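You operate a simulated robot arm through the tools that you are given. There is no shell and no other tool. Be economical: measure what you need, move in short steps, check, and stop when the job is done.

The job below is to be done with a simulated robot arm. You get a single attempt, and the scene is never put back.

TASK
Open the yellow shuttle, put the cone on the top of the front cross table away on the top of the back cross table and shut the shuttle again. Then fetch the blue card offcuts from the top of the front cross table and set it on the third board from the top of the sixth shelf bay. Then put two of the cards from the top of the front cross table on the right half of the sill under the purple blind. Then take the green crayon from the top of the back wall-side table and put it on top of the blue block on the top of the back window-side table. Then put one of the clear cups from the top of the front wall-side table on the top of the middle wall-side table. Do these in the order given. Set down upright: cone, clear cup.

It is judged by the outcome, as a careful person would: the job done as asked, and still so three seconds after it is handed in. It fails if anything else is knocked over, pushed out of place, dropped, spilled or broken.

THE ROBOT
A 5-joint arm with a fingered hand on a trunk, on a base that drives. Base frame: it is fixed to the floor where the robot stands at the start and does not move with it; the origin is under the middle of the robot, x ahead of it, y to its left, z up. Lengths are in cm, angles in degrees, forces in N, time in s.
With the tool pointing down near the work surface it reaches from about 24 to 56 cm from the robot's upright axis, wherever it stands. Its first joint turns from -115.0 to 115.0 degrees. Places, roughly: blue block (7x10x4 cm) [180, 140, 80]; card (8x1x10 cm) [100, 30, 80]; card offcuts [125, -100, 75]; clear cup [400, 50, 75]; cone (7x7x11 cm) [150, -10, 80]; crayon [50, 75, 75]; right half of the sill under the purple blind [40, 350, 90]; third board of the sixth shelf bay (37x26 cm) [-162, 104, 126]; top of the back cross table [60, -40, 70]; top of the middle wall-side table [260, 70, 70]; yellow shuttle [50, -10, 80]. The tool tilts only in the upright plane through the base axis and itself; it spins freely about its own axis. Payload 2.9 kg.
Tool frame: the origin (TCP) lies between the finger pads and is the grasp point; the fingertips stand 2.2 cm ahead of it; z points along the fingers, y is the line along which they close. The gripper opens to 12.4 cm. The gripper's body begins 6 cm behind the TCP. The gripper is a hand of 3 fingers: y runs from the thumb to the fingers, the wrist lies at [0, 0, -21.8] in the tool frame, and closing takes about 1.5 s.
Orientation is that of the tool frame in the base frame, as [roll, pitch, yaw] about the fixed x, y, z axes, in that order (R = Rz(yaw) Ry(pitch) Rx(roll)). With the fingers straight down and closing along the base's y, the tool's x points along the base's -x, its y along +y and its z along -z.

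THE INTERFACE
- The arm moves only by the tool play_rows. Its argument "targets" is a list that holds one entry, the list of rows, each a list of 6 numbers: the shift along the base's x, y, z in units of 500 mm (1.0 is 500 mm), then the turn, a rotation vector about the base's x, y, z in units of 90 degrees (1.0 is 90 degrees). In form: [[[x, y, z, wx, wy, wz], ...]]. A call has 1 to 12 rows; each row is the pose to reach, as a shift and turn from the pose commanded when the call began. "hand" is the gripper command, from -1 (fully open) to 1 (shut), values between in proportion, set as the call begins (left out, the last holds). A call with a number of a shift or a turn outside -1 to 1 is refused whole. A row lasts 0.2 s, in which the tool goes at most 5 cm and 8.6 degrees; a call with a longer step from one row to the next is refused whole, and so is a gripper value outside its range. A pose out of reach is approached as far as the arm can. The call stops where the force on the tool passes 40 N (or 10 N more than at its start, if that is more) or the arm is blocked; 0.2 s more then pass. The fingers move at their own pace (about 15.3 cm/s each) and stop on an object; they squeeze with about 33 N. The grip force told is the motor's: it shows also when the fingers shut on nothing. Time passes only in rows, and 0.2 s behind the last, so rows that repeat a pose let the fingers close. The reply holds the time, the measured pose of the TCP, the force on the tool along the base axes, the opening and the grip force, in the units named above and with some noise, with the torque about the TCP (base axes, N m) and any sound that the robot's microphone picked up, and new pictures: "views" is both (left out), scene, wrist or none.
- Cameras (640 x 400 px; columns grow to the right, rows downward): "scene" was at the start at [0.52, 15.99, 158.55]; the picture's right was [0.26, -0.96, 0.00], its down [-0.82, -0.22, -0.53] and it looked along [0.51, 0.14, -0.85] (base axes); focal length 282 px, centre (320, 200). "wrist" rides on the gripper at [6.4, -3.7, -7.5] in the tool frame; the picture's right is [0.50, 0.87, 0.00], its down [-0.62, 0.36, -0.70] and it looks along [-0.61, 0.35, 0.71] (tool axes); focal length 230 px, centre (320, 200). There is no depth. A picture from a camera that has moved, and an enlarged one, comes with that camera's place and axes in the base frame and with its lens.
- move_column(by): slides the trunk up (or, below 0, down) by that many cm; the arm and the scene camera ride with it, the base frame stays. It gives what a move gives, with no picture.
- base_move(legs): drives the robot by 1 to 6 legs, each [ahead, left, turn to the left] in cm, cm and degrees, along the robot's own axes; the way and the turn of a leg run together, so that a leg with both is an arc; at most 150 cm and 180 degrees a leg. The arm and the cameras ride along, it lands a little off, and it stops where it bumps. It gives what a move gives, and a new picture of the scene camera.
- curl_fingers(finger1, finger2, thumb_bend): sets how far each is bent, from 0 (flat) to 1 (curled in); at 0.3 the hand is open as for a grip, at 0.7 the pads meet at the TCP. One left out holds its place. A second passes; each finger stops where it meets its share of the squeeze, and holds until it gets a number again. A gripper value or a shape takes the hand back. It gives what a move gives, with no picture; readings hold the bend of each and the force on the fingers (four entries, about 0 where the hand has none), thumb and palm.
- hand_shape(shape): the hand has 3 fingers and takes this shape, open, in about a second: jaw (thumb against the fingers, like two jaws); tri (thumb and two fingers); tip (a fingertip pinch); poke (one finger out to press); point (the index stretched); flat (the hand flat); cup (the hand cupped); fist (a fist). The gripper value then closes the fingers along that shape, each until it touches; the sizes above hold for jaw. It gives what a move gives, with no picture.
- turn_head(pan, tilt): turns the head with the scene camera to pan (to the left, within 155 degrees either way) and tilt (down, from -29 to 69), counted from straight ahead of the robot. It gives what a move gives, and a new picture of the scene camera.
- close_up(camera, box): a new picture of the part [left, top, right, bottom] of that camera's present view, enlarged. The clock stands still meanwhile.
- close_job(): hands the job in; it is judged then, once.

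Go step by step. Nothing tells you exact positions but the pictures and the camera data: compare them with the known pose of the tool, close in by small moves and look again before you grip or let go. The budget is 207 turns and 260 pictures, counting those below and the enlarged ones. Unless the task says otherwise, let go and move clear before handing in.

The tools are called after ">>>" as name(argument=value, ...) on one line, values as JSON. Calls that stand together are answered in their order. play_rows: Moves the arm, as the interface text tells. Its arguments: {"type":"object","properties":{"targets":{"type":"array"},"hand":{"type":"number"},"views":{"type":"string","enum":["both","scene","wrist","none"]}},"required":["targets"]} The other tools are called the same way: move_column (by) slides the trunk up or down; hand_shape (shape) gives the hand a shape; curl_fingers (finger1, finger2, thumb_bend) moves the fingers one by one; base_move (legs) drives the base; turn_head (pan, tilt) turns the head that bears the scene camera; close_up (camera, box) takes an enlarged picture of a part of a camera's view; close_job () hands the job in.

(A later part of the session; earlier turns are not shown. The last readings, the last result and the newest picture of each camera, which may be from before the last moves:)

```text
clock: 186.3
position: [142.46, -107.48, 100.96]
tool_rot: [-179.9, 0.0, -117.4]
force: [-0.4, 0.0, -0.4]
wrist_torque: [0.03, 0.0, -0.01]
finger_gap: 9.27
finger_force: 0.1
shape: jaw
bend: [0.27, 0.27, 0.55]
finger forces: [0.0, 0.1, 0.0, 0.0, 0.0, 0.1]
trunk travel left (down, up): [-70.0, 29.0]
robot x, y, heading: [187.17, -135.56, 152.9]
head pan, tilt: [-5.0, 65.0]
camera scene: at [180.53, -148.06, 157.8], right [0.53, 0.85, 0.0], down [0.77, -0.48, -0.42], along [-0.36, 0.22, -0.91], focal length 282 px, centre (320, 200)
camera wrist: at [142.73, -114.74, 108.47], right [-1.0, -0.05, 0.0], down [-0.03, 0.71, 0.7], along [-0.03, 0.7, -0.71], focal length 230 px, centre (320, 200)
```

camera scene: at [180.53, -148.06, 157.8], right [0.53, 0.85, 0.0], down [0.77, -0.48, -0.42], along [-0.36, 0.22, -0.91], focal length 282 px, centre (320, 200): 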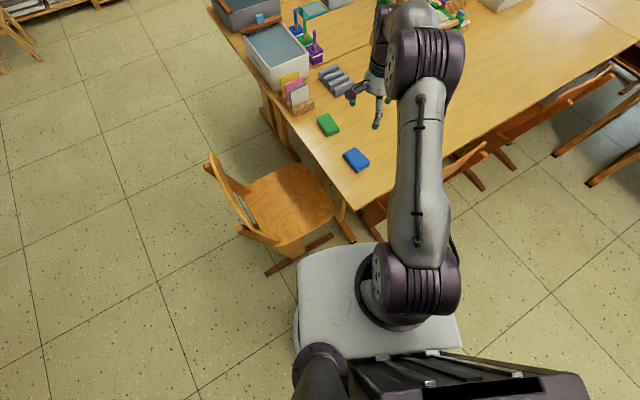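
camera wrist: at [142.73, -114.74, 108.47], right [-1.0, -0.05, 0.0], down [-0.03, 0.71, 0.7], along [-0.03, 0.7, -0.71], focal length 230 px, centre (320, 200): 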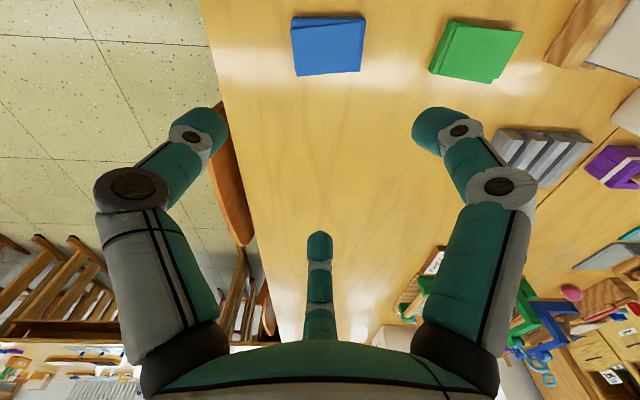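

Blue offcuts at (141.7,-109): a slab ≈8×5.5 with its long side along x. For the shelf I'll want a 45° grip, so I stand square to it, facing -x.

>>> base_move(legs=[[2, -26, 0], [0, 0, 27.5]])

```text
clock: 189.5
position: [145.23, -106.01, 101.07]
tool_rot: [-180.0, 0.0, -90.5]
force: [0.5, 0.9, 0.3]
wrist_torque: [0.0, -0.01, 0.0]
finger_gap: 9.28
finger_force: 0.0
shape: jaw
bend: [0.27, 0.27, 0.55]
finger forces: [0.0, 0.0, 0.0, 0.1, 0.0, 0.0]
trunk travel left (down, up): [-70.0, 29.0]
robot x, y, heading: [197.68, -111.05, 179.9]
head pan, tilt: [-5.0, 65.0]
camera scene: at [197.47, -125.04, 157.79], right [0.09, 1.0, 0.0], down [0.9, -0.08, -0.42], along [-0.42, 0.04, -0.91], focal length 282 px, centre (320, 200)
```

scene: 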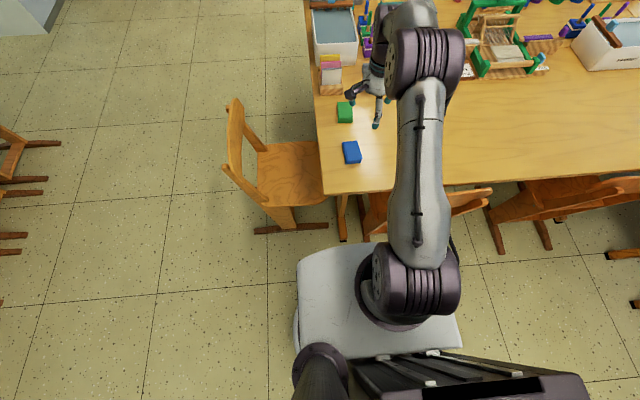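

>>> play_rows(targets=[[[0, 0, 0, 0, 0, -0.09], [0, 0, 0, 0, 0, -0.18], [0, 0, 0, 0, 0, -0.27], [0, 0, 0, 0, 0, -0.36], [0, 0, 0, 0, 0, -0.45], [0, 0, 0, 0, 0, -0.54], [0, 0, 0, 0, 0, -0.63], [0, 0, 0, 0, 0, -0.72], [0, 0, 0, 0, 0, -0.81], [0, 0, 0, 0, 0, -0.9], [0, 0, 0, 0, 0, -0.99]]], views="none")

>>> play_rows(targets=[[[0.03, -0.02, -0.04, 0, 0.09, 0], [0.05, -0.04, -0.08, 0, 0.18, 0], [0.05, -0.06, -0.12, 0, 0.27, 0], [0.05, -0.06, -0.16, 0, 0.36, 0], [0.05, -0.06, -0.2, 0, 0.44, 0], [0.05, -0.06, -0.24, 0, 0.5, 0]]], views="both")

```text
clock: 191.9
position: [145.22, -106.03, 101.06]
tool_rot: [180.0, 0.0, -179.6]
force: [-0.1, 0.5, 0.1]
wrist_torque: [-0.01, 0.0, -0.01]
finger_gap: 9.25
finger_force: 0.2
shape: jaw
bend: [0.27, 0.27, 0.55]
finger forces: [0.0, 0.1, 0.0, 0.1, 0.1, 0.1]
trunk travel left (down, up): [-70.0, 29.0]
robot x, y, heading: [197.53, -110.78, 179.9]
head pan, tilt: [-5.0, 65.0]
```

```text
clock: 193.3
position: [147.63, -110.32, 88.96]
tool_rot: [178.9, -44.9, -179.3]
force: [-0.1, 0.1, -0.4]
wrist_torque: [-0.02, 0.01, 0.02]
finger_gap: 9.27
finger_force: 0.1
shape: jaw
bend: [0.27, 0.27, 0.55]
finger forces: [0.0, 0.0, 0.0, 0.0, 0.1, 0.0]
out of reach, approached as far as the arm can: row 2, 3, 4, 5, 6
trunk travel left (down, up): [-70.0, 29.0]
robot x, y, heading: [197.59, -111.02, 179.8]
head pan, tilt: [-5.0, 65.0]
camera scene: at [197.4, -125.04, 157.8], right [0.09, 1.0, 0.0], down [0.9, -0.08, -0.42], along [-0.42, 0.04, -0.91], focal length 282 px, centre (320, 200)
camera wrist: at [148.39, -114.07, 98.77], right [-0.35, 0.86, 0.36], down [0.93, 0.36, 0.06], along [-0.07, 0.36, -0.93], focal length 230 px, centre (320, 200)
```

scene: 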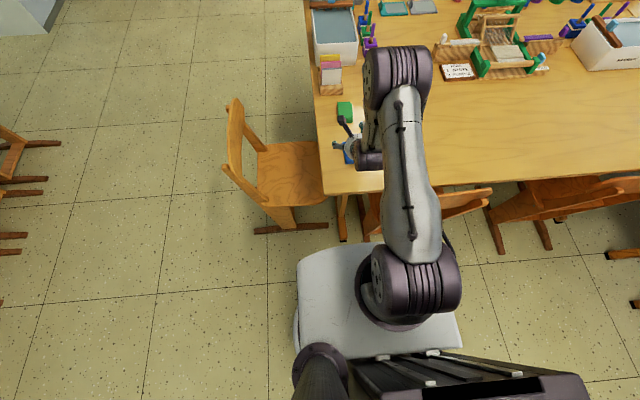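
wrist: 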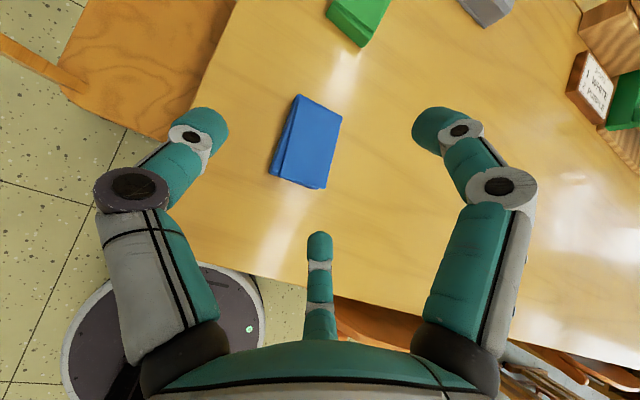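

>>> play_rows(targets=[[[-0.03, 0.01, -0.06, 0, 0, 0], [-0.06, 0.02, -0.12, 0, 0, -0.02], [-0.1, 0.02, -0.18, 0, 0, -0.04]]], views="wrist")

```text
clock: 194.1
position: [142.97, -108.31, 80.33]
tool_rot: [-179.9, -45.2, 177.1]
force: [1.3, 0.6, 8.4]
wrist_torque: [0.13, -0.19, -0.02]
finger_gap: 8.74
finger_force: 0.1
shape: jaw
bend: [0.27, 0.32, 0.55]
finger forces: [0.0, 8.4, 0.0, 0.0, 0.1, 0.0]
out of reach, approached as far as the arm can: row 3
trunk travel left (down, up): [-70.0, 29.0]
robot x, y, heading: [197.57, -110.67, 179.4]
head pan, tilt: [-5.0, 65.0]
camera wrist: at [143.48, -112.15, 90.24], right [-0.31, 0.88, 0.35], down [0.95, 0.31, 0.06], along [-0.06, 0.35, -0.93], focal length 230 px, centre (320, 200)
```

wrist: 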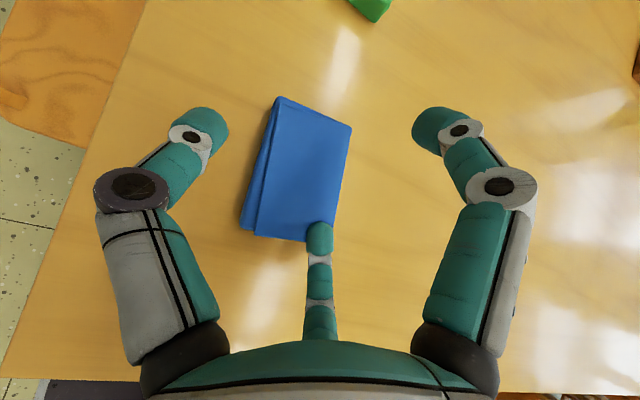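

Finger 2 sits low in the jaw shape and touched the slab. I back off up and try the two-digit "tip" shape.

>>> play_rows(targets=[[[0.01, 0, 0.06, 0, 0, 0], [0.02, 0, 0.14, 0, 0, 0], [0.02, 0, 0.2, 0, 0, 0]]], views="none")

>>> hand_shape(shape="tip")

>>> play_rows(targets=[[[0, 0, 0, 0, 0, 0]]], views="wrist")

```text
clock: 194.9
position: [143.76, -108.3, 90.14]
tool_rot: [179.9, -44.9, 177.1]
force: [-0.3, -0.1, 0.9]
wrist_torque: [-0.01, 0.0, 0.0]
finger_gap: 9.26
finger_force: 0.1
shape: jaw
bend: [0.27, 0.27, 0.55]
finger forces: [0.1, 0.0, 0.1, 0.0, 0.0, 0.0]
trunk travel left (down, up): [-70.0, 29.0]
robot x, y, heading: [197.65, -110.66, 179.8]
head pan, tilt: [-5.0, 65.0]
```

```text
clock: 195.8
position: [143.72, -108.25, 90.05]
tool_rot: [179.9, -45.0, 177.2]
force: [0.1, 0.1, 0.0]
wrist_torque: [0.0, 0.0, 0.02]
finger_gap: 12.4
finger_force: 0.1
shape: tip
bend: [0.3, 0.3, 0.3]
finger forces: [0.1, 0.0, 0.0, 0.1, 0.0, 0.0]
trunk travel left (down, up): [-70.0, 29.0]
robot x, y, heading: [197.85, -110.56, 179.8]
head pan, tilt: [-5.0, 65.0]
```

```text
clock: 196.2
position: [143.76, -108.33, 90.08]
tool_rot: [179.9, -45.0, 177.2]
force: [0.3, -0.4, 0.5]
wrist_torque: [-0.01, 0.0, 0.0]
finger_gap: 12.39
finger_force: 0.0
shape: tip
bend: [0.3, 0.3, 0.3]
finger forces: [0.0, 0.0, 0.0, 0.1, 0.1, 0.0]
trunk travel left (down, up): [-70.0, 29.0]
robot x, y, heading: [197.64, -110.93, 179.9]
head pan, tilt: [-5.0, 65.0]
camera wrist: at [144.24, -112.08, 99.96], right [-0.31, 0.88, 0.35], down [0.95, 0.31, 0.06], along [-0.06, 0.35, -0.93], focal length 230 px, centre (320, 200)
```

wrist: 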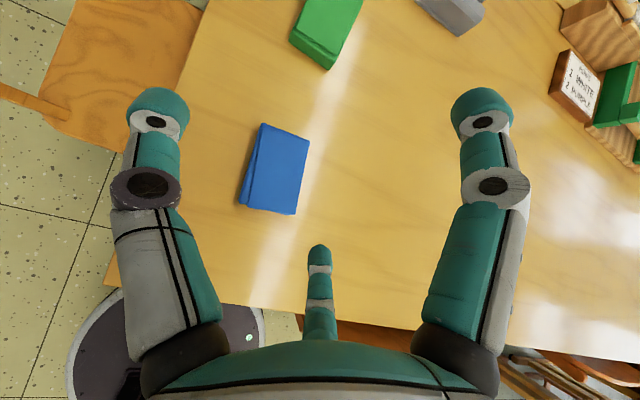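

>>> curl_fingers(finger2=1)

>>> play_rows(targets=[[[0, 0, 0, 0, 0, 0]]], views="both")

```text
clock: 197.2
position: [143.58, -108.39, 90.08]
tool_rot: [179.9, -45.0, 177.2]
force: [0.5, -0.3, 0.4]
wrist_torque: [-0.01, -0.02, 0.0]
finger_gap: 10.42
finger_force: 0.2
shape: fingers
bend: [0.3, 1.0, 0.3]
finger forces: [0.1, 0.1, 0.1, 0.0, 0.0, 0.0]
trunk travel left (down, up): [-70.0, 29.0]
robot x, y, heading: [197.71, -110.59, 179.7]
head pan, tilt: [-5.0, 65.0]
```

```text
clock: 197.6
position: [143.67, -108.31, 90.04]
tool_rot: [179.9, -45.0, 177.2]
force: [0.5, 0.0, -0.6]
wrist_torque: [-0.01, 0.0, -0.01]
finger_gap: 10.42
finger_force: 0.0
shape: fingers
bend: [0.3, 1.0, 0.3]
finger forces: [0.1, 0.1, 0.0, 0.0, 0.0, 0.1]
trunk travel left (down, up): [-70.0, 29.0]
robot x, y, heading: [197.56, -110.69, 179.8]
head pan, tilt: [-5.0, 65.0]
camera scene: at [197.47, -125.03, 157.79], right [0.09, 1.0, 0.0], down [0.9, -0.08, -0.42], along [-0.42, 0.04, -0.91], focal length 282 px, centre (320, 200)
camera wrist: at [144.23, -112.08, 99.96], right [-0.31, 0.88, 0.35], down [0.95, 0.31, 0.06], along [-0.06, 0.35, -0.93], focal length 230 px, centre (320, 200)
```

scene: 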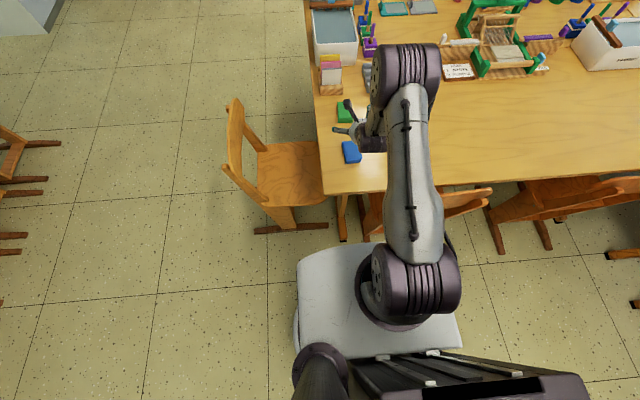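
wrist: 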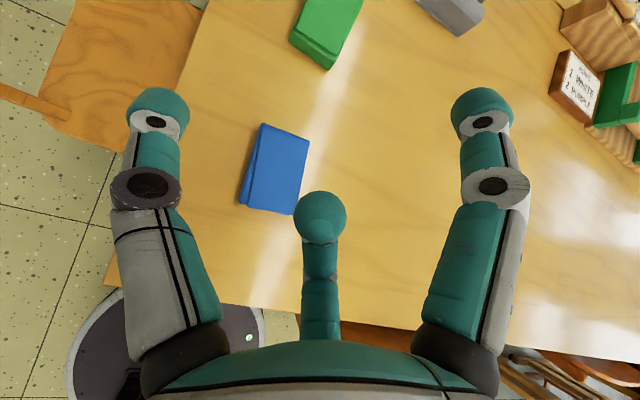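

The hand is a 3-digit chuck (120° apart), so a vertical grip with the thumb on the slab's short end is best. I un-tilt and spin to align tool y with the slab's long axis.

>>> play_rows(targets=[[[0, 0, 0.04, 0, -0.09, 0], [0, 0, 0.08, 0, -0.18, 0], [0, 0, 0.12, 0, -0.27, 0], [0, 0, 0.14, 0, -0.36, 0], [0, 0, 0.16, 0, -0.44, 0], [0, 0, 0.16, 0, -0.5, 0]]], hand=-1, views="none")

>>> hand_shape(shape="jaw")

>>> play_rows(targets=[[[0, 0, 0, 0, 0, -0.09], [0, 0, 0, 0, 0, -0.18], [0, 0, 0, 0, 0, -0.27], [0, 0, 0, 0, 0, -0.36], [0, 0, 0, 0, 0, -0.45], [0, 0, 0, 0, 0, -0.54], [0, 0, 0, 0, 0, -0.63], [-0.01, 0, 0, 0, 0, -0.72], [-0.02, 0, 0, 0, 0, -0.81], [-0.04, -0.01, -0.04, 0, 0, -0.87], [-0.04, -0.01, -0.1, 0, 0, -0.918]]], hand=-1, views="wrist")

```text
clock: 199.0
position: [143.45, -108.4, 97.86]
tool_rot: [180.0, 0.1, 178.0]
force: [0.2, 0.3, 0.1]
wrist_torque: [0.02, -0.01, 0.02]
finger_gap: 12.4
finger_force: 0.0
shape: tip
bend: [0.3, 0.3, 0.3]
finger forces: [0.1, 0.0, 0.0, 0.1, 0.0, 0.0]
out of reach, approached as far as the arm can: row 2, 3, 4, 5
trunk travel left (down, up): [-70.0, 29.0]
robot x, y, heading: [197.61, -111.11, 179.7]
head pan, tilt: [-5.0, 65.0]
```

```text
clock: 199.9
position: [143.82, -108.39, 97.97]
tool_rot: [-180.0, 0.0, 178.0]
force: [0.0, 0.6, 0.4]
wrist_torque: [0.04, -0.02, -0.01]
finger_gap: 12.39
finger_force: 0.1
shape: jaw
bend: [0.3, 0.3, 0.3]
finger forces: [0.1, 0.0, 0.0, 0.0, 0.0, 0.0]
trunk travel left (down, up): [-70.0, 29.0]
robot x, y, heading: [197.5, -110.69, 179.8]
head pan, tilt: [-5.0, 65.0]
```

```text
clock: 202.3
position: [141.56, -108.83, 93.2]
tool_rot: [177.6, 0.3, 95.2]
force: [0.1, 0.9, 0.0]
wrist_torque: [-0.02, 0.02, 0.01]
finger_gap: 12.38
finger_force: 0.1
shape: jaw
bend: [0.3, 0.3, 0.3]
finger forces: [0.0, 0.0, 0.0, 0.1, 0.0, 0.1]
trunk travel left (down, up): [-70.0, 29.0]
robot x, y, heading: [197.61, -110.79, 179.4]
head pan, tilt: [-5.0, 65.0]
camera wrist: at [136.89, -102.85, 100.49], right [0.82, 0.58, 0.04], down [0.38, -0.58, 0.72], along [0.44, -0.57, -0.69], focal length 230 px, centre (320, 200)
```

wrist: 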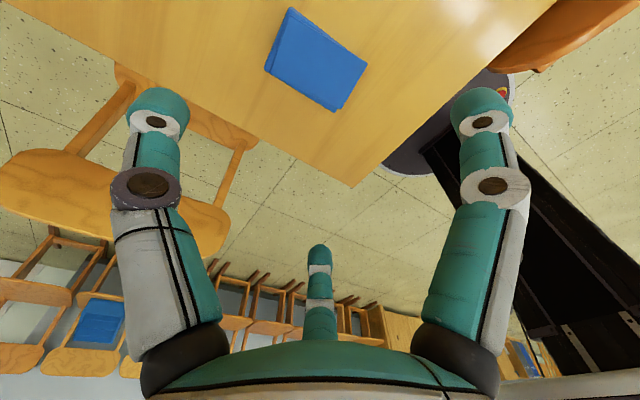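

At the reach limit; I drive 5 cm closer.

>>> base_move(legs=[[5, 0, 0]])

>>> play_rows(targets=[[[0.04, 0, -0.02, 0, 0, 0], [0.09, 0, -0.06, 0, 0, 0], [0.1, 0, -0.12, 0, 0, 0]]], views="wrist")

```text
clock: 203.2
position: [136.59, -108.92, 93.15]
tool_rot: [177.3, 0.3, 95.5]
force: [0.1, -0.2, 0.4]
wrist_torque: [-0.01, -0.04, -0.01]
finger_gap: 12.38
finger_force: 0.0
shape: jaw
bend: [0.3, 0.3, 0.3]
finger forces: [0.1, 0.0, 0.1, 0.1, 0.0, 0.0]
trunk travel left (down, up): [-70.0, 29.0]
robot x, y, heading: [192.85, -110.62, 179.8]
head pan, tilt: [-5.0, 65.0]
camera scene: at [192.38, -125.02, 157.79], right [0.09, 1.0, 0.0], down [0.9, -0.08, -0.42], along [-0.42, 0.04, -0.91], focal length 282 px, centre (320, 200)
```

scene: 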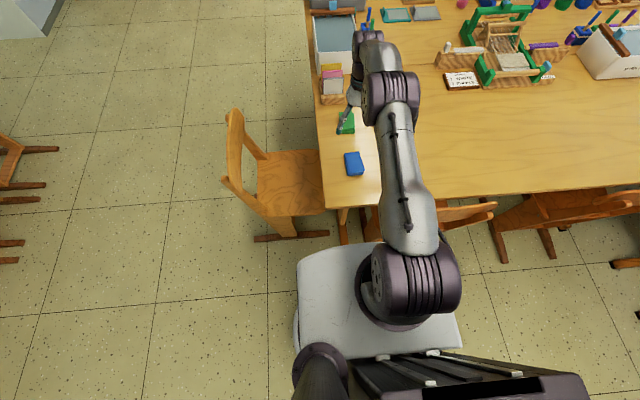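

```text
clock: 204.0
position: [141.64, -108.74, 87.26]
tool_rot: [177.6, 0.2, 95.4]
force: [0.1, -0.2, 0.4]
wrist_torque: [-0.01, -0.01, 0.03]
finger_gap: 12.38
finger_force: 0.0
shape: jaw
bend: [0.3, 0.3, 0.3]
finger forces: [0.0, 0.0, 0.0, 0.1, 0.1, 0.0]
trunk travel left (down, up): [-70.0, 29.0]
robot x, y, heading: [192.58, -110.87, 180.1]
head pan, tilt: [-5.0, 65.0]
camera wrist: at [136.89, -102.89, 94.53], right [0.81, 0.58, 0.03], down [0.38, -0.58, 0.72], along [0.44, -0.57, -0.69], focal length 230 px, centre (320, 200)
```

wrist: 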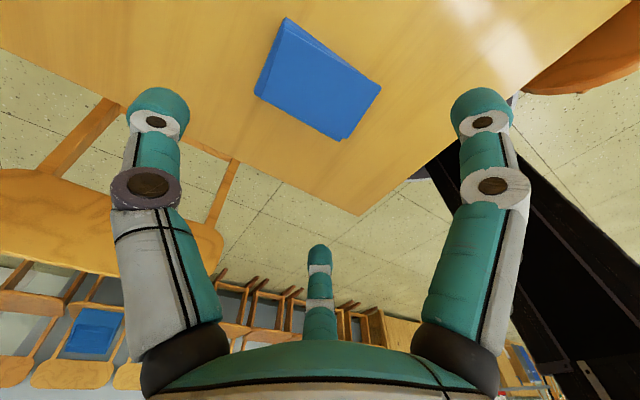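

>>> play_rows(targets=[[[0, 0.006, -0.06, 0, 0.027, 0], [0, 0.006, -0.12, 0, 0.027, 0], [0, 0.006, -0.18, 0, 0.027, 0], [0, 0.006, -0.2, 0, 0.027, 0]]], views="wrist")

```text
clock: 205.0
position: [141.67, -108.5, 77.1]
tool_rot: [179.9, 0.0, 95.4]
force: [0.0, -0.4, 0.5]
wrist_torque: [0.01, -0.01, 0.02]
finger_gap: 12.39
finger_force: 0.1
shape: jaw
bend: [0.3, 0.3, 0.3]
finger forces: [0.1, 0.1, 0.0, 0.0, 0.0, 0.0]
trunk travel left (down, up): [-70.0, 29.0]
robot x, y, heading: [193.17, -110.79, 180.0]
head pan, tilt: [-5.0, 65.0]
camera wrist: at [137.3, -102.61, 84.71], right [0.81, 0.58, 0.0], down [0.41, -0.58, 0.7], along [0.41, -0.57, -0.71], focal length 230 px, centre (320, 200)
```

wrist: 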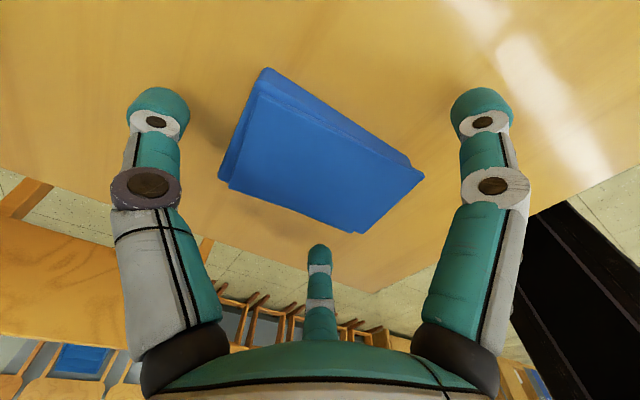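

>>> play_rows(targets=[[[0, 0, -0.008, 0, 0, 0], [0, 0, -0.014, 0, 0, 0], [0, 0, -0.014, 0, 0, 0], [0, 0, -0.014, 0, 0, 0], [0, 0, -0.014, 0, 0, 0]]], hand=0.1, views="wrist")

```text
clock: 206.2
position: [141.56, -108.64, 76.57]
tool_rot: [179.9, 0.0, 95.3]
force: [-5.2, -0.2, 11.3]
wrist_torque: [0.03, 0.08, 0.01]
finger_gap: 5.5
finger_force: 33.2
shape: jaw
bend: [0.38, 0.38, 0.7]
finger forces: [29.0, 27.7, 0.0, 0.0, 30.2, 0.0]
trunk travel left (down, up): [-70.0, 29.0]
robot x, y, heading: [192.96, -110.77, 180.0]
head pan, tilt: [-5.0, 65.0]
camera wrist: at [137.26, -102.65, 84.14], right [0.81, 0.58, 0.0], down [0.41, -0.58, 0.7], along [0.41, -0.57, -0.71], focal length 230 px, centre (320, 200)
```

wrist: 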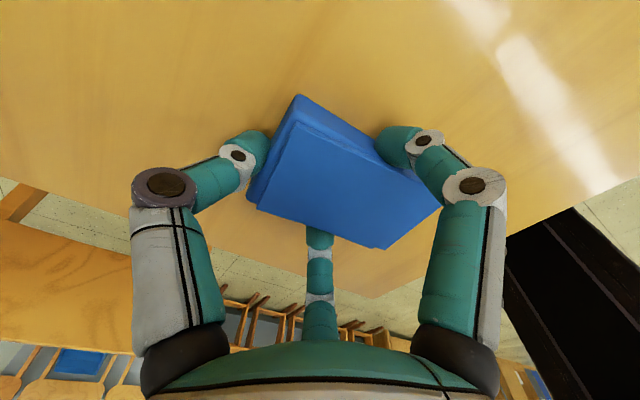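

>>> play_rows(targets=[[[0, 0, 0, 0, 0, 0], [0, 0, 0, 0, 0, 0], [0, 0, 0, 0, 0, 0], [0, 0, 0.02, 0, 0, 0], [0, 0, 0.05, 0, 0, 0], [0, 0, 0.1, 0, 0, 0], [0, 0, 0.16, 0, 0, 0]]], hand=1, views="wrist")

```text
clock: 207.8
position: [141.92, -108.48, 84.75]
tool_rot: [179.9, 0.0, 95.4]
force: [0.0, 1.3, -0.4]
wrist_torque: [0.0, 0.01, -0.01]
finger_gap: 5.46
finger_force: 33.4
shape: jaw
bend: [0.38, 0.38, 0.7]
finger forces: [28.3, 27.0, 0.0, 0.0, 29.1, 0.0]
trunk travel left (down, up): [-70.0, 29.0]
robot x, y, heading: [193.04, -110.82, 179.7]
head pan, tilt: [-5.0, 65.0]
camera wrist: at [137.57, -102.46, 92.21], right [0.81, 0.58, 0.0], down [0.41, -0.58, 0.7], along [0.41, -0.57, -0.71], focal length 230 px, centre (320, 200)
```

wrist: 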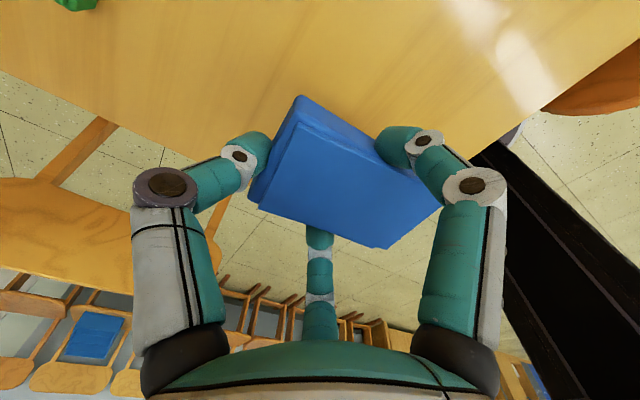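

Held. Lift, tuck, and drive back around to the shelves.

>>> play_rows(targets=[[[0, 0, 0.09, 0, 0, 0], [0, 0, 0.18, 0, 0, 0], [0.04, 0, 0.26, 0, 0, 0], [0.12, 0, 0.31, 0, 0, 0], [0.2, 0, 0.36, 0, 0, 0], [0.29, 0, 0.4, 0, 0, 0], [0.38, 0, 0.42, 0, 0, 0]]], views="none")

```text
clock: 209.4
position: [160.48, -108.56, 105.81]
tool_rot: [-180.0, 0.0, 95.4]
force: [0.5, 0.2, -0.4]
wrist_torque: [0.0, 0.0, 0.0]
finger_gap: 5.48
finger_force: 32.9
shape: jaw
bend: [0.38, 0.38, 0.7]
finger forces: [28.0, 27.2, 0.1, 0.0, 28.8, 0.0]
trunk travel left (down, up): [-70.0, 29.0]
robot x, y, heading: [192.88, -110.75, 180.0]
head pan, tilt: [-5.0, 65.0]
```

>>> base_move(legs=[[-22, 0, 0], [0, 103, 0], [135, 0, 0], [135, 0, 0]])

>>> turn_head(pan=-30, tilt=20)

```text
clock: 228.9
position: [-88.78, -214.36, 105.64]
tool_rot: [179.8, 0.0, 96.3]
force: [0.6, 0.7, 0.0]
wrist_torque: [0.04, -0.02, 0.01]
finger_gap: 5.43
finger_force: 33.5
shape: jaw
bend: [0.38, 0.38, 0.7]
finger forces: [28.0, 27.3, 0.0, 0.0, 28.8, 0.0]
trunk travel left (down, up): [-70.0, 29.0]
robot x, y, heading: [-56.34, -216.3, -179.2]
head pan, tilt: [-5.0, 65.0]
camera scene: at [-56.23, -230.25, 157.79], right [0.07, 1.0, 0.0], down [0.9, -0.07, -0.42], along [-0.42, 0.03, -0.91], focal length 282 px, centre (320, 200)
```

scene: 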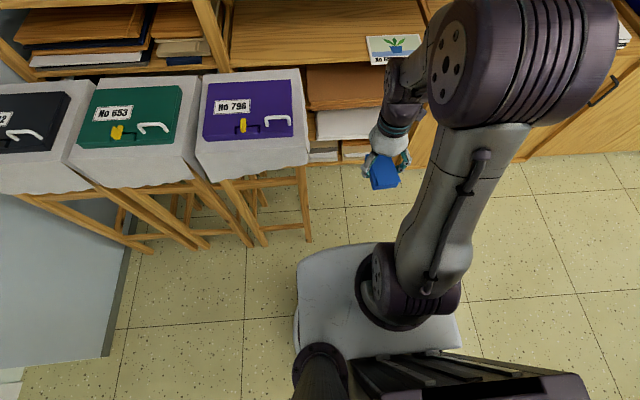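

```text
clock: 230.0
position: [-88.81, -214.39, 105.72]
tool_rot: [179.8, 0.0, 96.2]
force: [1.3, 0.4, -0.7]
wrist_torque: [0.03, 0.01, -0.03]
finger_gap: 5.47
finger_force: 32.7
shape: jaw
bend: [0.38, 0.38, 0.7]
finger forces: [28.0, 27.2, 0.1, 0.0, 28.8, 0.0]
trunk travel left (down, up): [-70.0, 29.0]
robot x, y, heading: [-56.19, -216.16, -179.0]
head pan, tilt: [-30.0, 20.0]
camera scene: at [-58.29, -226.16, 164.16], right [0.49, 0.87, 0.0], down [0.3, -0.17, -0.94], along [-0.82, 0.46, -0.34], focal length 282 px, centre (320, 200)
```

scene: 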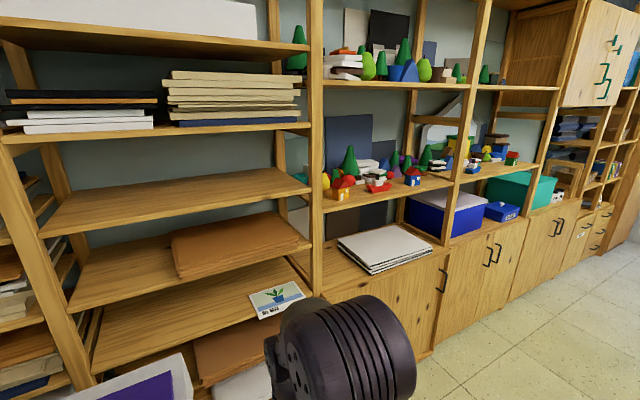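

>>> base_move(legs=[[-8, 0, 0], [0, -150, 0], [0, -150, 0]])

>>> turn_head(pan=0, tilt=15)

```text
clock: 245.4
position: [-85.78, 91.83, 105.78]
tool_rot: [179.9, 0.0, 97.2]
force: [0.0, -0.3, 0.0]
wrist_torque: [0.03, 0.02, 0.0]
finger_gap: 5.44
finger_force: 32.9
shape: jaw
bend: [0.38, 0.38, 0.7]
finger forces: [28.0, 27.3, 0.0, 0.1, 28.8, 0.0]
trunk travel left (down, up): [-70.0, 29.0]
robot x, y, heading: [-53.06, 90.37, -178.5]
head pan, tilt: [-30.0, 20.0]
camera scene: at [-55.15, 80.4, 164.17], right [0.48, 0.88, 0.0], down [0.3, -0.16, -0.94], along [-0.83, 0.45, -0.34], focal length 282 px, centre (320, 200)
```

scene: 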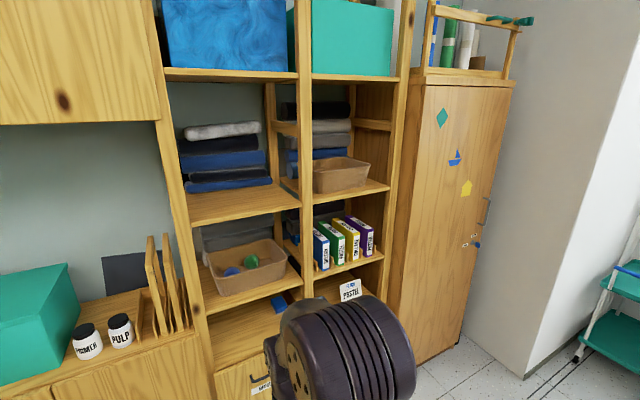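

```text
clock: 246.4
position: [-85.69, 91.8, 105.74]
tool_rot: [180.0, 0.0, 97.1]
force: [1.0, -0.4, 0.0]
wrist_torque: [-0.03, 0.02, 0.04]
finger_gap: 5.46
finger_force: 33.2
shape: jaw
bend: [0.38, 0.38, 0.7]
finger forces: [28.0, 27.3, 0.1, 0.0, 28.8, 0.1]
trunk travel left (down, up): [-70.0, 29.0]
robot x, y, heading: [-53.15, 90.04, -178.4]
head pan, tilt: [0.0, 15.0]
camera scene: at [-56.3, 75.7, 164.98], right [-0.03, 1.0, 0.0], down [0.26, 0.01, -0.97], along [-0.97, -0.03, -0.26], focal length 282 px, centre (320, 200)
```

scene: 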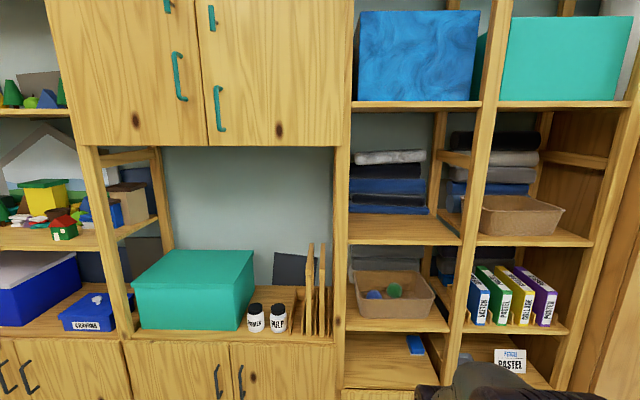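

The sixth bay is the one with folded blue fabrics; its third board is at z≈126–129. I drive closer, centre on it, and raise the trunk.

>>> base_move(legs=[[0, -14, -1.5], [34, 0, 0]])

>>> move_column(by=29)

>>> turn_head(pan=-15, tilt=45)

```text
clock: 249.5
position: [-120.13, 106.61, 105.62]
tool_rot: [179.9, 0.0, 95.5]
force: [-1.0, 0.5, -0.3]
wrist_torque: [-0.01, 0.0, 0.0]
finger_gap: 5.43
finger_force: 32.7
shape: jaw
bend: [0.38, 0.38, 0.7]
finger forces: [28.0, 27.3, 0.1, 0.1, 28.8, 0.0]
trunk travel left (down, up): [-70.0, 29.0]
robot x, y, heading: [-87.47, 104.23, 180.0]
head pan, tilt: [0.0, 15.0]
camera scene: at [-91.06, 89.51, 164.98], right [0.0, 1.0, 0.0], down [0.26, 0.0, -0.97], along [-0.97, 0.0, -0.26], focal length 282 px, centre (320, 200)
```

scene: 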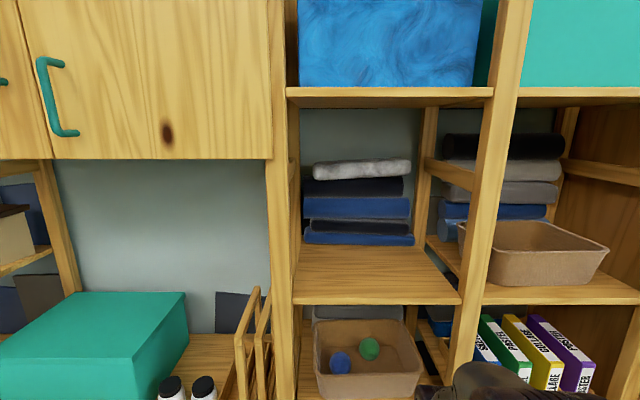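

```text
clock: 252.4
position: [-119.93, 106.6, 134.75]
tool_rot: [179.9, 0.0, 95.5]
force: [-0.1, 0.4, -1.0]
wrist_torque: [0.0, -0.02, 0.02]
finger_gap: 5.42
finger_force: 32.8
shape: jaw
bend: [0.38, 0.38, 0.7]
finger forces: [27.9, 27.2, 0.0, 0.0, 28.7, 0.0]
trunk travel left (down, up): [-99.0, 0.0]
robot x, y, heading: [-87.51, 104.22, 180.0]
head pan, tilt: [0.0, 15.0]
```

```text
clock: 253.4
position: [-120.07, 106.5, 134.64]
tool_rot: [179.8, -0.1, 95.5]
force: [0.2, -0.3, -0.2]
wrist_torque: [-0.02, 0.01, -0.01]
finger_gap: 5.44
finger_force: 32.8
shape: jaw
bend: [0.38, 0.38, 0.7]
finger forces: [27.9, 27.2, 0.0, 0.0, 28.8, 0.1]
trunk travel left (down, up): [-99.0, 0.0]
robot x, y, heading: [-87.32, 103.92, 180.1]
head pan, tilt: [-15.0, 45.0]
camera scene: at [-89.51, 91.61, 189.31], right [0.26, 0.97, 0.0], down [0.68, -0.18, -0.71], along [-0.68, 0.18, -0.71], focal length 282 px, centre (320, 200)
```

scene: 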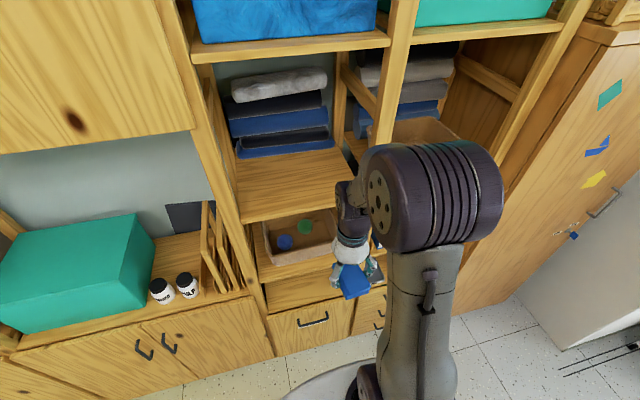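

Board front edge at x≈-147.5, top z≈126.5; fabrics are behind the free area. To keep the elbow below the board above, I lower the trunk and raise the hand instead.

>>> move_column(by=-22)

>>> play_rows(targets=[[[0, 0, 0.09, 0, 0, 0], [0, 0, 0.18, 0, 0, 0], [0, 0, 0.27, 0, 0, 0], [0, 0, 0.36, 0, 0, 0], [0, 0, 0.44, 0, 0, 0]]], views="scene")

```text
clock: 255.7
position: [-119.97, 106.54, 112.71]
tool_rot: [179.9, 0.0, 95.4]
force: [0.3, -0.4, 0.1]
wrist_torque: [0.01, -0.01, 0.04]
finger_gap: 5.45
finger_force: 32.6
shape: jaw
bend: [0.38, 0.38, 0.7]
finger forces: [27.9, 27.2, 0.1, 0.1, 28.8, 0.0]
trunk travel left (down, up): [-77.0, 22.0]
robot x, y, heading: [-87.5, 104.49, 179.8]
head pan, tilt: [-15.0, 45.0]
```

```text
clock: 256.9
position: [-120.13, 106.18, 134.53]
tool_rot: [179.8, 0.1, 95.6]
force: [-0.1, 0.5, -0.5]
wrist_torque: [-0.01, 0.01, 0.01]
finger_gap: 5.39
finger_force: 33.0
shape: jaw
bend: [0.38, 0.38, 0.7]
finger forces: [28.2, 27.9, 0.0, 0.0, 28.3, 0.0]
trunk travel left (down, up): [-77.0, 22.0]
robot x, y, heading: [-87.83, 104.51, 179.9]
head pan, tilt: [-15.0, 45.0]
camera scene: at [-89.55, 91.61, 167.3], right [0.26, 0.97, 0.0], down [0.68, -0.18, -0.71], along [-0.68, 0.18, -0.71], focal length 282 px, centre (320, 200)
```

scene: 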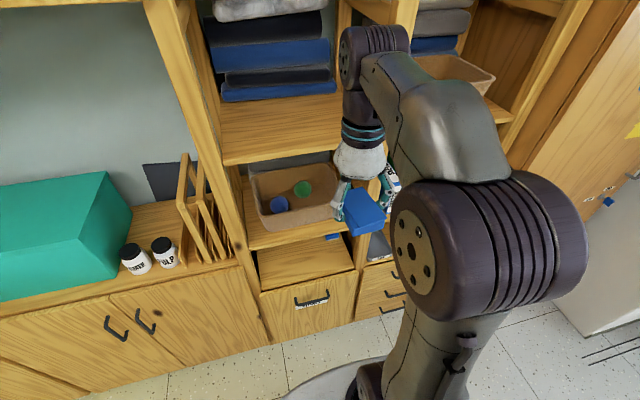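

>>> base_move(legs=[[15, 0, 0]])

>>> play_rows(targets=[[[-0.08, -0.01, 0, 0, 0, 0], [-0.16, -0.02, 0, 0, 0, 0], [-0.24, -0.03, 0, 0, 0, 0], [-0.32, -0.04, 0, 0, 0, 0], [-0.4, -0.04, 0, 0, 0, 0]]], views="both")

```text
clock: 258.3
position: [-135.42, 106.2, 134.64]
tool_rot: [179.8, 0.1, 95.6]
force: [-0.6, -0.3, 0.5]
wrist_torque: [0.01, 0.02, 0.01]
finger_gap: 5.39
finger_force: 33.5
shape: jaw
bend: [0.38, 0.38, 0.7]
finger forces: [28.2, 27.9, 0.0, 0.1, 28.2, 0.0]
trunk travel left (down, up): [-77.0, 22.0]
robot x, y, heading: [-102.59, 104.72, -179.7]
head pan, tilt: [-15.0, 45.0]
camera scene: at [-104.72, 91.62, 167.3], right [0.26, 0.97, 0.0], down [0.68, -0.18, -0.71], along [-0.68, 0.18, -0.71], focal length 282 px, centre (320, 200)
```

scene: 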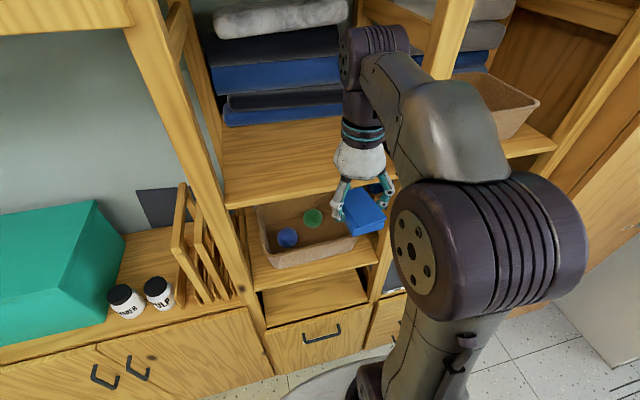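

```text
clock: 259.5
position: [-150.51, 105.63, 132.54]
tool_rot: [-180.0, 0.0, 95.9]
force: [0.1, 0.6, -1.1]
wrist_torque: [-0.03, 0.02, 0.0]
finger_gap: 5.37
finger_force: 33.0
shape: jaw
bend: [0.38, 0.38, 0.7]
finger forces: [28.4, 27.9, 0.0, 0.0, 28.1, 0.0]
out of reach, approached as far as the arm can: row 2, 3, 4, 5
trunk travel left (down, up): [-77.0, 22.0]
robot x, y, heading: [-102.85, 104.33, -179.9]
head pan, tilt: [-15.0, 45.0]
camera scene: at [-104.63, 91.62, 167.3], right [0.26, 0.97, 0.0], down [0.68, -0.18, -0.71], along [-0.68, 0.18, -0.71], focal length 282 px, centre (320, 200)
camera wrist: at [-154.9, 111.45, 140.11], right [0.81, 0.59, 0.0], down [0.42, -0.58, 0.7], along [0.41, -0.57, -0.71], focal length 230 px, centre (320, 200)
```

scene: 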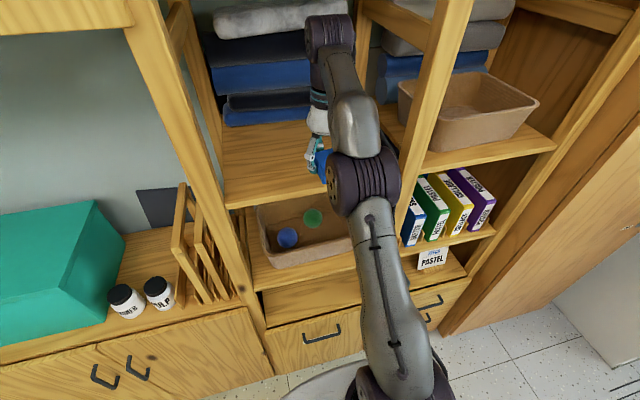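
wrist: 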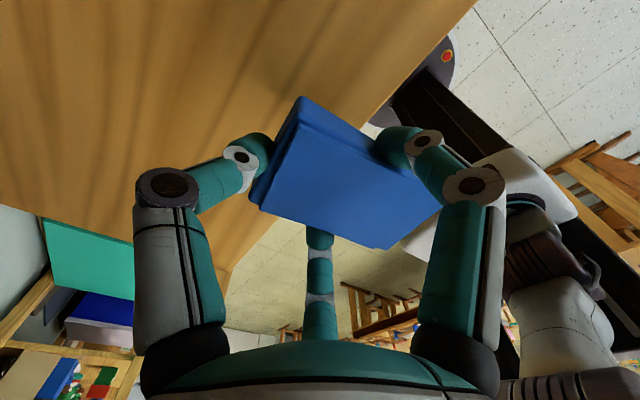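

>>> base_move(legs=[[6.5, 0, 0]])

>>> close_up(camera="wrist", box=[0, 0, 640, 400])

```text
clock: 260.5
position: [-157.36, 105.55, 132.5]
tool_rot: [-180.0, 0.0, 95.7]
force: [0.3, 0.2, 0.0]
wrist_torque: [0.04, 0.0, 0.02]
finger_gap: 5.38
finger_force: 33.2
shape: jaw
bend: [0.38, 0.38, 0.7]
finger forces: [28.3, 27.9, 0.0, 0.0, 28.1, 0.0]
trunk travel left (down, up): [-77.0, 22.0]
robot x, y, heading: [-109.48, 104.32, -179.8]
head pan, tilt: [-15.0, 45.0]
camera scene: at [-111.41, 91.61, 167.3], right [0.26, 0.97, 0.0], down [0.68, -0.18, -0.71], along [-0.68, 0.18, -0.71], focal length 282 px, centre (320, 200)
```

scene: 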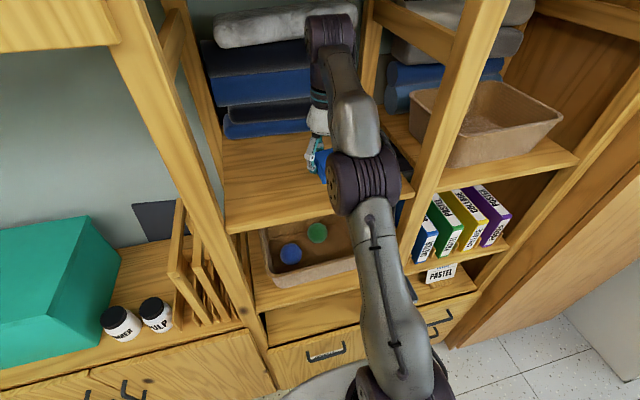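

```text
1.00 times, centred on (320, 200) of wrist (not enlarged: the box is as wide or as high as the picture)
camera zoom: at [-161.62, 111.48, 140.08], right [0.81, 0.59, 0.0], down [0.42, -0.58, 0.7], along [0.41, -0.57, -0.71], focal length 230 px, centre (320, 200)
```

zoom: 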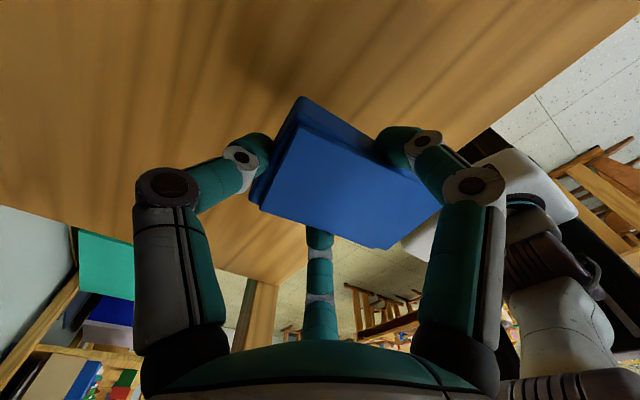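

Over the board. Lower slowly to contact.

>>> play_rows(targets=[[[0, 0, -0.02, 0, 0, 0], [0, 0, -0.035, 0, 0, 0], [0, 0, -0.045, 0, 0, 0], [0, 0, -0.053, 0, 0, 0], [0, 0, -0.06, 0, 0, 0]]], views="none")

```text
clock: 261.7
position: [-157.24, 105.65, 129.72]
tool_rot: [-180.0, -0.1, 95.8]
force: [-0.1, -0.5, 0.6]
wrist_torque: [0.02, -0.01, 0.04]
finger_gap: 5.35
finger_force: 33.2
shape: jaw
bend: [0.38, 0.38, 0.7]
finger forces: [28.3, 28.1, 0.1, 0.0, 28.1, 0.0]
trunk travel left (down, up): [-77.0, 22.0]
robot x, y, heading: [-109.45, 104.12, -180.3]
head pan, tilt: [-15.0, 45.0]
```

>>> play_rows(targets=[[[0, 0, -0.006, 0, 0, 0], [0, 0, -0.012, 0, 0, 0], [0, 0, -0.018, 0, 0, 0], [0, 0, -0.024, 0, 0, 0], [0, 0, -0.03, 0, 0, 0], [0, 0, -0.036, 0, 0, 0]]], views="wrist")

```text
clock: 263.1
position: [-157.09, 105.54, 128.55]
tool_rot: [-178.9, -0.1, 95.9]
force: [-1.6, 0.4, 26.7]
wrist_torque: [0.01, -0.15, 0.0]
finger_gap: 5.41
finger_force: 32.2
shape: jaw
bend: [0.78, 0.78, 0.71]
finger forces: [33.9, 32.9, 0.0, 0.0, 31.1, 0.0]
trunk travel left (down, up): [-77.0, 22.0]
robot x, y, heading: [-109.3, 104.42, -179.8]
head pan, tilt: [-15.0, 45.0]
stopped in row 6: the force on the tool passed its limit at 45 N (the readings are from after the stop); the commanded pose is now the measured one
camera wrist: at [-161.38, 111.46, 136.03], right [0.81, 0.59, -0.01], down [0.43, -0.58, 0.69], along [0.4, -0.57, -0.72], focal length 230 px, centre (320, 200)
```

wrist: 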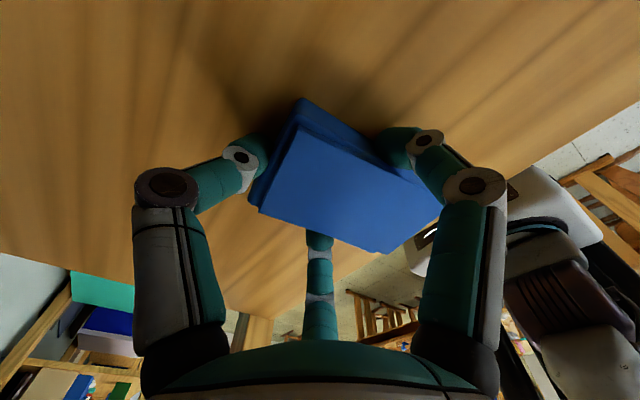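

Contact. Release, rise a little and back the hand out.

>>> play_rows(targets=[[[0, 0, 0.004, 0, 0, 0], [0, 0, 0.004, 0, 0, 0], [0, 0, 0.004, 0, 0, 0], [0, 0, 0.004, 0, 0, 0], [0, 0, 0.004, 0, 0, 0], [0, 0, 0.004, 0, 0, 0], [0, 0, 0.03, 0, 0, 0], [0, 0, 0.06, 0, 0, 0], [0, 0, 0.08, 0, 0, 0]]], hand=-0.9, views="wrist")

```text
clock: 265.1
position: [-157.45, 105.55, 132.3]
tool_rot: [-179.5, -0.1, 96.0]
force: [0.3, 0.3, -0.7]
wrist_torque: [0.0, -0.01, 0.02]
finger_gap: 11.77
finger_force: 0.0
shape: jaw
bend: [0.27, 0.27, 0.29]
finger forces: [0.1, 0.0, 0.0, 0.1, 0.0, 0.0]
trunk travel left (down, up): [-77.0, 22.0]
robot x, y, heading: [-109.67, 104.33, -180.1]
head pan, tilt: [-15.0, 45.0]
camera wrist: at [-161.78, 111.51, 139.84], right [0.81, 0.59, -0.01], down [0.42, -0.58, 0.7], along [0.4, -0.57, -0.72], focal length 230 px, centre (320, 200)
```

wrist: 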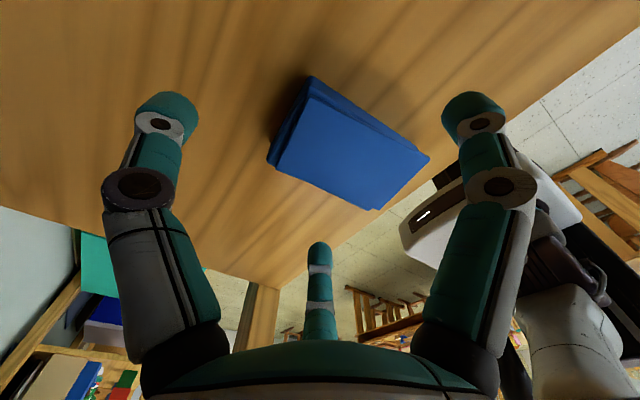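

Slab lies on the board. Back straight out and lower the arm for driving.

>>> base_move(legs=[[-30, 0, 0]])

>>> play_rows(targets=[[[0.09, 0, -0.02, 0, 0, 0], [0.18, 0, -0.06, 0, 0, 0], [0.26, 0, -0.11, 0, 0, 0], [0.33, 0, -0.18, 0, 0, 0], [0.33, 0, -0.27, 0, 0, 0], [0.33, 0, -0.36, 0, 0, 0], [0.33, 0, -0.44, 0, 0, 0], [0.33, 0, -0.52, 0, 0, 0]]], views="scene")

```text
clock: 267.1
position: [-126.6, 105.93, 132.32]
tool_rot: [-179.4, 0.0, 95.4]
force: [-0.1, 0.7, -0.4]
wrist_torque: [-0.01, 0.02, 0.0]
finger_gap: 11.8
finger_force: 0.1
shape: jaw
bend: [0.27, 0.27, 0.29]
finger forces: [0.0, 0.0, 0.0, 0.0, 0.1, 0.1]
trunk travel left (down, up): [-77.0, 22.0]
robot x, y, heading: [-78.82, 104.52, 179.9]
head pan, tilt: [-15.0, 45.0]
camera scene: at [-80.67, 91.52, 167.3], right [0.27, 0.96, 0.0], down [0.68, -0.19, -0.71], along [-0.68, 0.19, -0.71], focal length 282 px, centre (320, 200)
```

scene: 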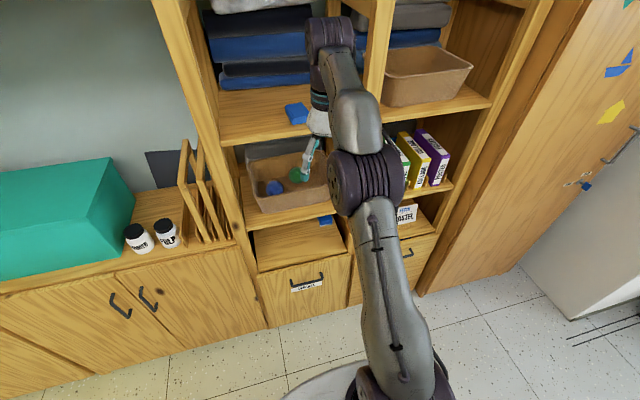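

```text
clock: 268.9
position: [-110.57, 105.88, 106.11]
tool_rot: [-179.5, -0.1, 95.4]
force: [0.3, -0.5, -0.2]
wrist_torque: [0.03, 0.04, -0.03]
finger_gap: 11.77
finger_force: 0.1
shape: jaw
bend: [0.27, 0.27, 0.29]
finger forces: [0.0, 0.0, 0.0, 0.0, 0.0, 0.0]
trunk travel left (down, up): [-77.0, 22.0]
robot x, y, heading: [-78.49, 104.12, 179.6]
head pan, tilt: [-15.0, 45.0]
camera scene: at [-80.88, 91.54, 167.3], right [0.27, 0.96, 0.0], down [0.68, -0.19, -0.71], along [-0.68, 0.19, -0.71], focal length 282 px, centre (320, 200)
```

scene: 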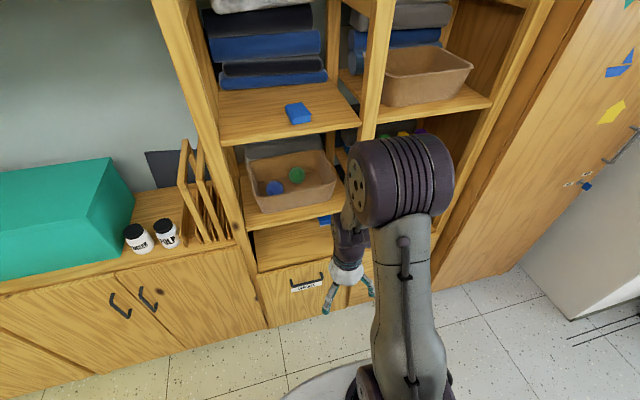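

Offcuts placed. Next the cards: I'll inspect both card racks (left near (103,29), right near (105,-113)) from here.

>>> turn_head(pan=150, tilt=20)

```text
clock: 271.5
position: [-110.52, 105.86, 106.25]
tool_rot: [-179.4, -0.1, 95.4]
force: [-0.2, 0.2, 0.0]
wrist_torque: [0.01, -0.01, -0.01]
finger_gap: 11.77
finger_force: 0.1
shape: jaw
bend: [0.27, 0.27, 0.29]
finger forces: [0.1, 0.0, 0.1, 0.0, 0.0, 0.0]
trunk travel left (down, up): [-77.0, 22.0]
robot x, y, heading: [-78.73, 103.91, 179.7]
head pan, tilt: [150.0, 20.0]
camera scene: at [-64.82, 84.63, 171.16], right [-0.51, -0.86, 0.0], down [-0.29, 0.17, -0.94], along [0.81, -0.48, -0.34], focal length 282 px, centre (320, 200)
```

scene: 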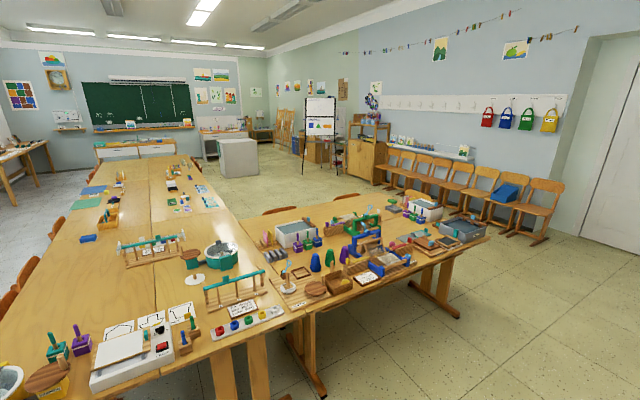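

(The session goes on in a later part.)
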